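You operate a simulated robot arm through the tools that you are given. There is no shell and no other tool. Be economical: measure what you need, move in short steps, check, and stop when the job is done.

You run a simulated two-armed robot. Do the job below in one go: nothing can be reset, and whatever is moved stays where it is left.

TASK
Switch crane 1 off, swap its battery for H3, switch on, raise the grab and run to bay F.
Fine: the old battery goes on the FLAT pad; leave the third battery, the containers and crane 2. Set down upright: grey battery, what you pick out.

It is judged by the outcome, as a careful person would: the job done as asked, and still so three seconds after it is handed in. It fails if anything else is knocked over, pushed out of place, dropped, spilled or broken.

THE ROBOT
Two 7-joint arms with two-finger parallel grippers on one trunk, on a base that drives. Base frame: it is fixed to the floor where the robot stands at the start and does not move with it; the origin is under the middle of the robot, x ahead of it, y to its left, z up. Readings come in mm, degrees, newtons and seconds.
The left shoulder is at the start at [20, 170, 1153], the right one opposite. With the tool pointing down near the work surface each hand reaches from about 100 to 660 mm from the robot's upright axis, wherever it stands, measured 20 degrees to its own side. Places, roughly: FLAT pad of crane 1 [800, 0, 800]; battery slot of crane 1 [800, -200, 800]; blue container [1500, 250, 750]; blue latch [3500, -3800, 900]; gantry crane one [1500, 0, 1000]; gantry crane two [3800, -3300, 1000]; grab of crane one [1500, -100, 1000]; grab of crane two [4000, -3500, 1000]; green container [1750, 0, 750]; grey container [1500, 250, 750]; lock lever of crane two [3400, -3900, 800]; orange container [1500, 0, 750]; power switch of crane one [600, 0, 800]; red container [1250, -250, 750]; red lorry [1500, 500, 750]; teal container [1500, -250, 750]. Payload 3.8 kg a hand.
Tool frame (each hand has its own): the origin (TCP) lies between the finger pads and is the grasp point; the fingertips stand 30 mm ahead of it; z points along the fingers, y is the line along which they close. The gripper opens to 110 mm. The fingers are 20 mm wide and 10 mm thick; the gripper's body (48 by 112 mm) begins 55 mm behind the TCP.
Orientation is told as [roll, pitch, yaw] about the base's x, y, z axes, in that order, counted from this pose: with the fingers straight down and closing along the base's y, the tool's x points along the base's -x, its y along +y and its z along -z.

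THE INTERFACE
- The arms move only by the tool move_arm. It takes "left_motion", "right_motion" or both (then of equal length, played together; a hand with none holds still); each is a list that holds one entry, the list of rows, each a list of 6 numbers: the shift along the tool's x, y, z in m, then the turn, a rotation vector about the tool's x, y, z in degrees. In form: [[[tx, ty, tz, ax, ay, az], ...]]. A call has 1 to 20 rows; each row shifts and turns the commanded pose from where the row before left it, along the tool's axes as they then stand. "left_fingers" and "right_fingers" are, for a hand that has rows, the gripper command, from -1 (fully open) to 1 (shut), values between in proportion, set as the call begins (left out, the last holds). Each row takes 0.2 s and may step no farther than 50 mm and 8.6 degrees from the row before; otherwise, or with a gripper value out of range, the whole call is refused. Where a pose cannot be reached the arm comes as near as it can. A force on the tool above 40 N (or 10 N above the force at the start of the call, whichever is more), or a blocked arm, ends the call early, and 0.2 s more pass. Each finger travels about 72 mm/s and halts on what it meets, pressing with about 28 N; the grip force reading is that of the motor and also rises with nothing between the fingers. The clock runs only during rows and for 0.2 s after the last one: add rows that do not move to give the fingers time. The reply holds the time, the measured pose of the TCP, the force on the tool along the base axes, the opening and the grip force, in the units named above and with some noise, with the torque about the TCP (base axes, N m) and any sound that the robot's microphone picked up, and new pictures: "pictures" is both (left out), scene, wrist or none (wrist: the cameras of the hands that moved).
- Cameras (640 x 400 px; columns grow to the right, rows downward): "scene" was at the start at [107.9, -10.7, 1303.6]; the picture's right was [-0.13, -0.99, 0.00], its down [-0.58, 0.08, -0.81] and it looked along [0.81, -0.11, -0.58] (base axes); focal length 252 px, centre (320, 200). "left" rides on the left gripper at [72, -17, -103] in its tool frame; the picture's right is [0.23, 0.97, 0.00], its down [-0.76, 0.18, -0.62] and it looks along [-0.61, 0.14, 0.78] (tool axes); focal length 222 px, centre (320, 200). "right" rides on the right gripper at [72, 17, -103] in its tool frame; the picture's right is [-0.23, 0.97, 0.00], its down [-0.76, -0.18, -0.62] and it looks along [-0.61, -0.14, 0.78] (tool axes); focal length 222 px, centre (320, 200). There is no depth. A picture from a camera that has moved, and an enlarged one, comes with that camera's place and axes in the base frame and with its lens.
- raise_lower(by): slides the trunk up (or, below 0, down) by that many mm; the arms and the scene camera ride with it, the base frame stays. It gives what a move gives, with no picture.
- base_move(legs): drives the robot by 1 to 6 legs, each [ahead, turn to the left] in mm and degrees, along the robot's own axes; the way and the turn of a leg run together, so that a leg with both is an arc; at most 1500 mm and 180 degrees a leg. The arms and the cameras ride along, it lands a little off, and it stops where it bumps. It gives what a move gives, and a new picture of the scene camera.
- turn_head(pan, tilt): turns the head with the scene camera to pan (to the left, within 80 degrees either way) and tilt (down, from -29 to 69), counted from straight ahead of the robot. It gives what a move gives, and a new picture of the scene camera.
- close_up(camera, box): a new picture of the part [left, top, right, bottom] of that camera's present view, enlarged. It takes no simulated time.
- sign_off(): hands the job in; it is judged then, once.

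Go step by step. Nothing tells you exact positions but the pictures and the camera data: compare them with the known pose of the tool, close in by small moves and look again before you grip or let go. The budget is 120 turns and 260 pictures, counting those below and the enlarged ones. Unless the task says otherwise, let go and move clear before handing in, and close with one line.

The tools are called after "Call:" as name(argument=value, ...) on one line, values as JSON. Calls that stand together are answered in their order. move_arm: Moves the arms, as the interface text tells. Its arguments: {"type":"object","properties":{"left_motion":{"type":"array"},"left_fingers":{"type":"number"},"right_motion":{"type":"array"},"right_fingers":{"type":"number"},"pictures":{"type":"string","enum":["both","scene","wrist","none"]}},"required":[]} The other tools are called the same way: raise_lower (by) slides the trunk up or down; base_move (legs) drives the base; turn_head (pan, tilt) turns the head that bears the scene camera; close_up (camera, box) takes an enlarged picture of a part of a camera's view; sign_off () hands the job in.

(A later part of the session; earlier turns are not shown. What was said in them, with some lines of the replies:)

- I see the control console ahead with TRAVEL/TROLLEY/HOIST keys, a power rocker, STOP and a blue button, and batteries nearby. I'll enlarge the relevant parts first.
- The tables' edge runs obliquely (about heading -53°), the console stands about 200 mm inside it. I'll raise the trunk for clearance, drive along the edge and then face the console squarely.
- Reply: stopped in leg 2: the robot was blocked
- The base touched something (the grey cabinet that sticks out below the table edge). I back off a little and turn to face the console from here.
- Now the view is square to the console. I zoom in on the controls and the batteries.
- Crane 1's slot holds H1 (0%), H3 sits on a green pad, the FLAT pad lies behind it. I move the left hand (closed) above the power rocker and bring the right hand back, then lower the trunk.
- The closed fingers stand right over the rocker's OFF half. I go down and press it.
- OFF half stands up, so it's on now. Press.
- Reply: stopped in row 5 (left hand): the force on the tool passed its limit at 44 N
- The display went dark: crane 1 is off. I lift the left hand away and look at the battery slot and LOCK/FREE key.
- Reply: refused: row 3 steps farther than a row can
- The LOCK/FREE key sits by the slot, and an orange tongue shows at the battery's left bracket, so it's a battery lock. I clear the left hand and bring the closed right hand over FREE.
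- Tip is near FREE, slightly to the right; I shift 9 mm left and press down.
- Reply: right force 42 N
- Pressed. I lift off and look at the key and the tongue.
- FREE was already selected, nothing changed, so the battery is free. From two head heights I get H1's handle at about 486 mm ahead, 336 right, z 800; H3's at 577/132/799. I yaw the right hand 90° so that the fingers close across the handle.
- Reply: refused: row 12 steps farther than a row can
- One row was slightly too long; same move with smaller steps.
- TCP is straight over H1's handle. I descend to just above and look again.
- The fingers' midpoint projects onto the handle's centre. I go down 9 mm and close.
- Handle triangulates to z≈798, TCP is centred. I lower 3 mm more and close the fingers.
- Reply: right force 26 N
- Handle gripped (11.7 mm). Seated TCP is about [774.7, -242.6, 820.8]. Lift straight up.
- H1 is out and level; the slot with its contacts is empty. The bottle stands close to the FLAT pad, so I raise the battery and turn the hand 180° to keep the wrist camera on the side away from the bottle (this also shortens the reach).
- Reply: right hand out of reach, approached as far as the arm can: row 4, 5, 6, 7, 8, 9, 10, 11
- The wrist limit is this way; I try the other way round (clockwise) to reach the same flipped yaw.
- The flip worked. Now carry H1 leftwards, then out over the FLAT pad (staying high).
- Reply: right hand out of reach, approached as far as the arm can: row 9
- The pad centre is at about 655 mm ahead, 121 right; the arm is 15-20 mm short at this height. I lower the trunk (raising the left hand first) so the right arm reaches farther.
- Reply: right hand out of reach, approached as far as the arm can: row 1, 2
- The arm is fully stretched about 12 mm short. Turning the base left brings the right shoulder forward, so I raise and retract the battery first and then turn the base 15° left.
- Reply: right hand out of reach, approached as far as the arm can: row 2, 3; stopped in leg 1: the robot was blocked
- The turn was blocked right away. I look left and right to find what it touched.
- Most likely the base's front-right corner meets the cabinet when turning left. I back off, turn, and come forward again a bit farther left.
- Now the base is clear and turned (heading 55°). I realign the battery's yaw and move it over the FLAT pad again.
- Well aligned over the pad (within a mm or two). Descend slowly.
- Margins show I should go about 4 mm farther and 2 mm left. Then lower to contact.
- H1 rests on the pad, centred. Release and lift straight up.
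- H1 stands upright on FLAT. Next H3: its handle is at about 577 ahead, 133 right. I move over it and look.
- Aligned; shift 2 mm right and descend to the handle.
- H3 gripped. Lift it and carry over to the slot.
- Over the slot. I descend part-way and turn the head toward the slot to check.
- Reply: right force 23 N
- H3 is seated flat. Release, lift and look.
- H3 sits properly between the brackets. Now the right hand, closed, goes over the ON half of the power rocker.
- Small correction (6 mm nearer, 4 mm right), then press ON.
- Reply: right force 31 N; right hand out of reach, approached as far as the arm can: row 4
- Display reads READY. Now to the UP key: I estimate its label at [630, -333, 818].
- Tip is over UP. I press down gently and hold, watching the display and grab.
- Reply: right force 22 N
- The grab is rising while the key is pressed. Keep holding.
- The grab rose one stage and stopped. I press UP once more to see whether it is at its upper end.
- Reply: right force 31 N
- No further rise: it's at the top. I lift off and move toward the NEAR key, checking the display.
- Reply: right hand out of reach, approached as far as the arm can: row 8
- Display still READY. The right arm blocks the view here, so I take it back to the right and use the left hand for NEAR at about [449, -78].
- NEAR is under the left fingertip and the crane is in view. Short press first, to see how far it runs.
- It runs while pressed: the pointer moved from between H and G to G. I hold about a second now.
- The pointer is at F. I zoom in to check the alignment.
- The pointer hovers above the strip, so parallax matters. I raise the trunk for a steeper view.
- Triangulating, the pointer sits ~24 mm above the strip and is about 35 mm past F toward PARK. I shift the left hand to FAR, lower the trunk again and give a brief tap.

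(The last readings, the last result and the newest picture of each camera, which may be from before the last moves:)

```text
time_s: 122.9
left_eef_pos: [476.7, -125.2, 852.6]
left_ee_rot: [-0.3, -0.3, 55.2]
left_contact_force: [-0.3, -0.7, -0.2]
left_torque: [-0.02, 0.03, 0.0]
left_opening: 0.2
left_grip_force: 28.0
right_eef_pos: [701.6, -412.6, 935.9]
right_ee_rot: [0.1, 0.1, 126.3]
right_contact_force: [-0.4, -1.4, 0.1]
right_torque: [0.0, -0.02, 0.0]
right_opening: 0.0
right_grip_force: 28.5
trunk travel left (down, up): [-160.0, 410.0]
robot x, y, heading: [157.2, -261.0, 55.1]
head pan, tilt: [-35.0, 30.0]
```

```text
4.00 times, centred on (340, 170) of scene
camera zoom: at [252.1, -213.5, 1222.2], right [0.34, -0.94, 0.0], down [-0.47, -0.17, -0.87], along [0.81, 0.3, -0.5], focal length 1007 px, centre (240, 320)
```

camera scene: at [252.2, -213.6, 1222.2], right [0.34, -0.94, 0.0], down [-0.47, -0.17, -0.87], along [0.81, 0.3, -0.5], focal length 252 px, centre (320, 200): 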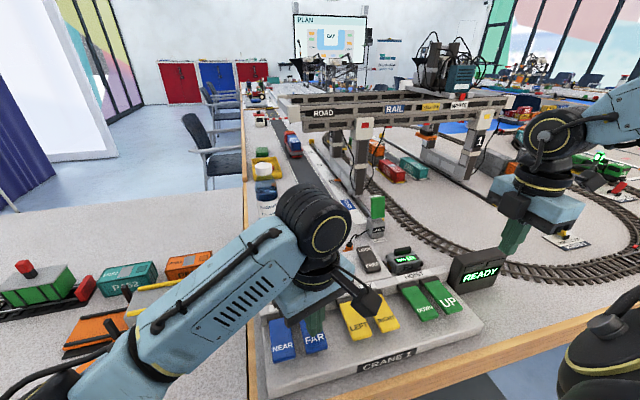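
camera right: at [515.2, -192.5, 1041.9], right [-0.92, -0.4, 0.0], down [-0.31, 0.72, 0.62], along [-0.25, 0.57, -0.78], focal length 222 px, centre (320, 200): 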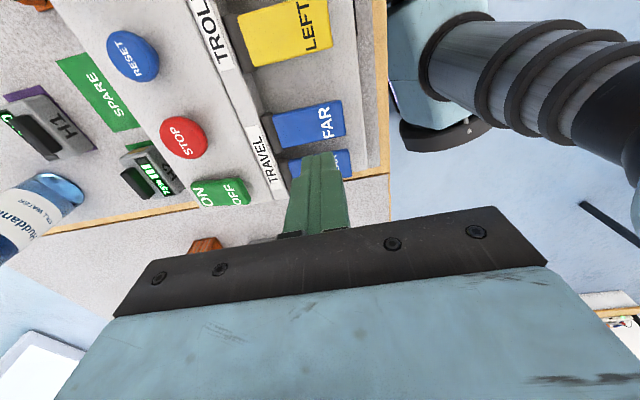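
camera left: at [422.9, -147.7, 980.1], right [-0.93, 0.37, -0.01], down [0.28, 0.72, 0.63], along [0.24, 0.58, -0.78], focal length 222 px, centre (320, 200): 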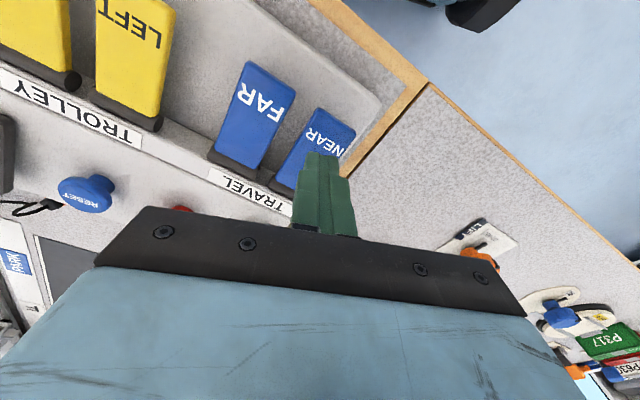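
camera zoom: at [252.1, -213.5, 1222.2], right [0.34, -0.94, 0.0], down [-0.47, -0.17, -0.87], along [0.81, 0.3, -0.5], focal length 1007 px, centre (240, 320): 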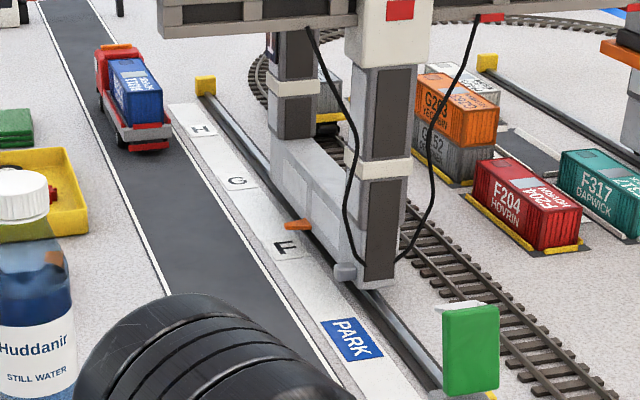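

By my geometry the pointer is now right at F. I check with the raised, steeper view once more (which also clears the hands).

Call:
move_arm(left_motion=[[[0, 0, -0.04, 0, 0, 0], [0, 0, -0.04, 0, 0, 0], [-0.01, 0.045, 0, 0, 0, 0], [-0.01, 0.045, 0, 0, 0, 0], [-0.01, 0.045, 0, 0, 0, 0], [-0.01, 0.045, 0, 0, 0, 0], [0, 0.045, 0, 0, 0, 0], [0, 0.045, 0, 0, 0, 0]]], pictures="none")

Call:
raise_lower(by=400)

Call:
turn_head(pan=-30, tilt=40)

Call:
close_up(camera="scene", box=[325, 175, 405, 245])

```text
time_s: 124.7
left_eef_pos: [275.9, 58.9, 934.5]
left_ee_rot: [-0.3, -0.5, 55.4]
left_contact_force: [0.2, -0.5, 0.2]
left_torque: [-0.03, 0.01, 0.02]
left_opening: 0.1
left_grip_force: 28.0
right_eef_pos: [700.2, -412.7, 937.1]
right_ee_rot: [0.2, 0.0, 126.3]
right_contact_force: [0.3, 0.3, 0.6]
right_torque: [0.02, -0.02, -0.02]
right_opening: 0.0
right_grip_force: 28.4
trunk travel left (down, up): [-160.0, 410.0]
robot x, y, heading: [154.7, -263.9, 55.0]
head pan, tilt: [-35.0, 30.0]
```

```text
time_s: 128.6
left_eef_pos: [276.3, 59.8, 1333.4]
left_ee_rot: [-0.2, -0.6, 55.3]
left_contact_force: [-0.1, -0.3, 0.6]
left_torque: [0.0, -0.02, -0.01]
left_opening: 0.1
left_grip_force: 28.0
right_eef_pos: [702.2, -414.0, 1336.5]
right_ee_rot: [0.0, -0.1, 126.4]
right_contact_force: [-0.2, -0.3, -0.1]
right_torque: [0.03, -0.02, -0.01]
right_opening: 0.0
right_grip_force: 28.2
trunk travel left (down, up): [-560.0, 10.0]
robot x, y, heading: [158.1, -267.2, 55.4]
head pan, tilt: [-35.0, 30.0]
```

```text
time_s: 129.3
left_eef_pos: [278.1, 59.2, 1333.4]
left_ee_rot: [-0.2, -0.5, 55.2]
left_contact_force: [-0.3, 0.3, -0.1]
left_torque: [-0.01, 0.03, -0.02]
left_opening: 0.0
left_grip_force: 28.1
right_eef_pos: [701.8, -412.6, 1337.4]
right_ee_rot: [0.1, 0.0, 126.4]
right_contact_force: [0.4, -0.7, 1.1]
right_torque: [0.0, 0.0, -0.02]
right_opening: 0.1
right_grip_force: 27.9
trunk travel left (down, up): [-560.0, 10.0]
robot x, y, heading: [152.7, -265.0, 55.2]
head pan, tilt: [-30.0, 40.0]
camera scene: at [244.2, -208.6, 1607.0], right [0.42, -0.91, 0.0], down [-0.58, -0.27, -0.77], along [0.69, 0.32, -0.64], focal length 252 px, centre (320, 200)
```

scene: 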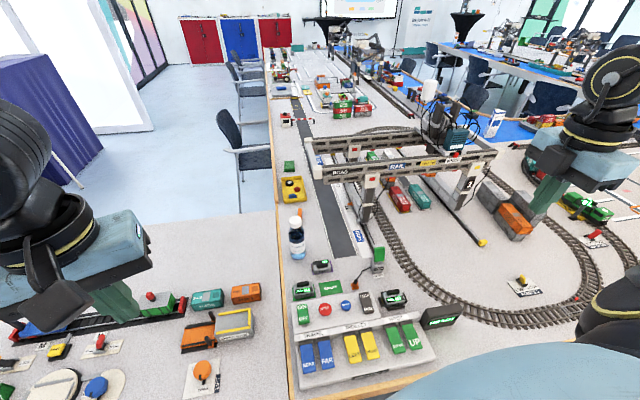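

```text
5.71 times, centred on (365, 210) of scene
camera zoom: at [244.2, -208.6, 1607.0], right [0.42, -0.91, 0.0], down [-0.58, -0.27, -0.77], along [0.69, 0.32, -0.64], focal length 1439 px, centre (63, 143)
```

zoom: 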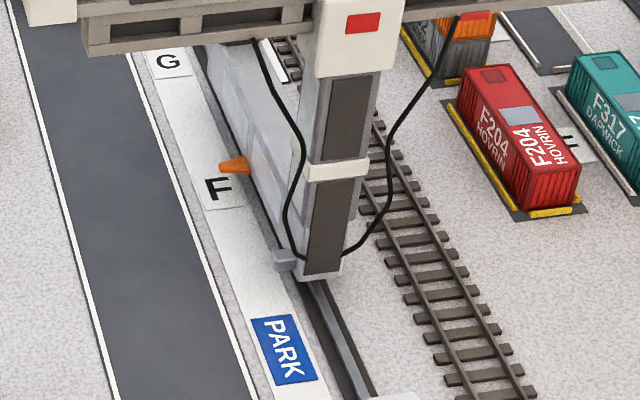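

The pointer is level with F from both viewpoints, within a few mm. One last look at the batteries, display and grab.

Call:
close_up(camera="scene", box=[280, 200, 480, 330])

Call:
close_up(camera="scene", box=[290, 80, 510, 220])

```text
3.08 times, centred on (380, 265) of scene
camera zoom: at [244.2, -208.6, 1607.0], right [0.42, -0.91, 0.0], down [-0.58, -0.27, -0.77], along [0.69, 0.32, -0.64], focal length 775 px, centre (135, 0)
```

zoom: 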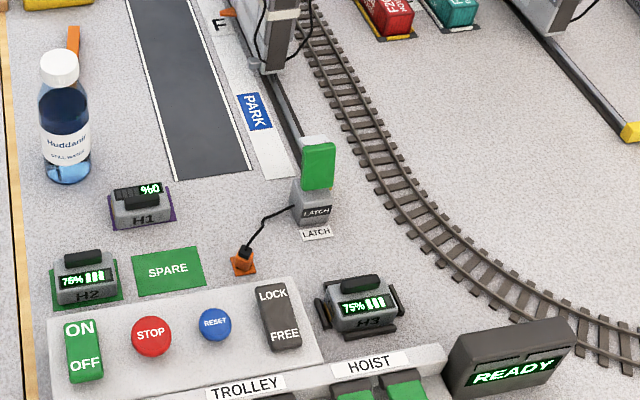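

```text
2.86 times, centred on (400, 150) of scene
camera zoom: at [244.2, -208.6, 1607.0], right [0.42, -0.91, 0.0], down [-0.58, -0.27, -0.77], along [0.69, 0.32, -0.64], focal length 720 px, centre (91, 343)
```

zoom: 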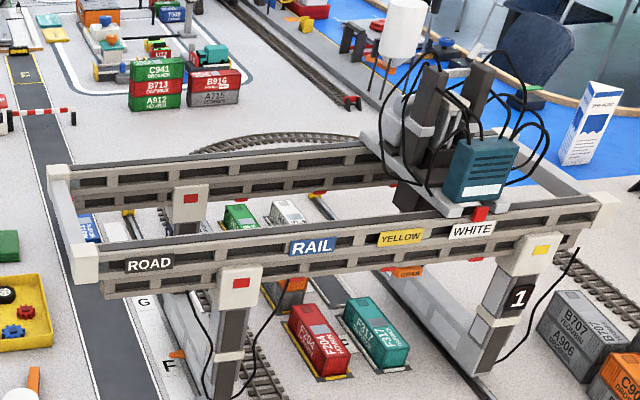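

All is as asked: H1 is on FLAT, H3 is in the slot, the display shows READY, the grab is up and the crane is at F. I hand the job in.

Call:
sign_off()

```text
The job is handed in.
```

Crane 1 is done as asked: I switched it off, put H3 in the slot, switched it on (READY), raised the grab and ran it to bay F, with old battery H1 upright on the FLAT pad. The base bumped something twice while driving, most likely the grey cabinet under the table edge, though I saw nothing displaced.
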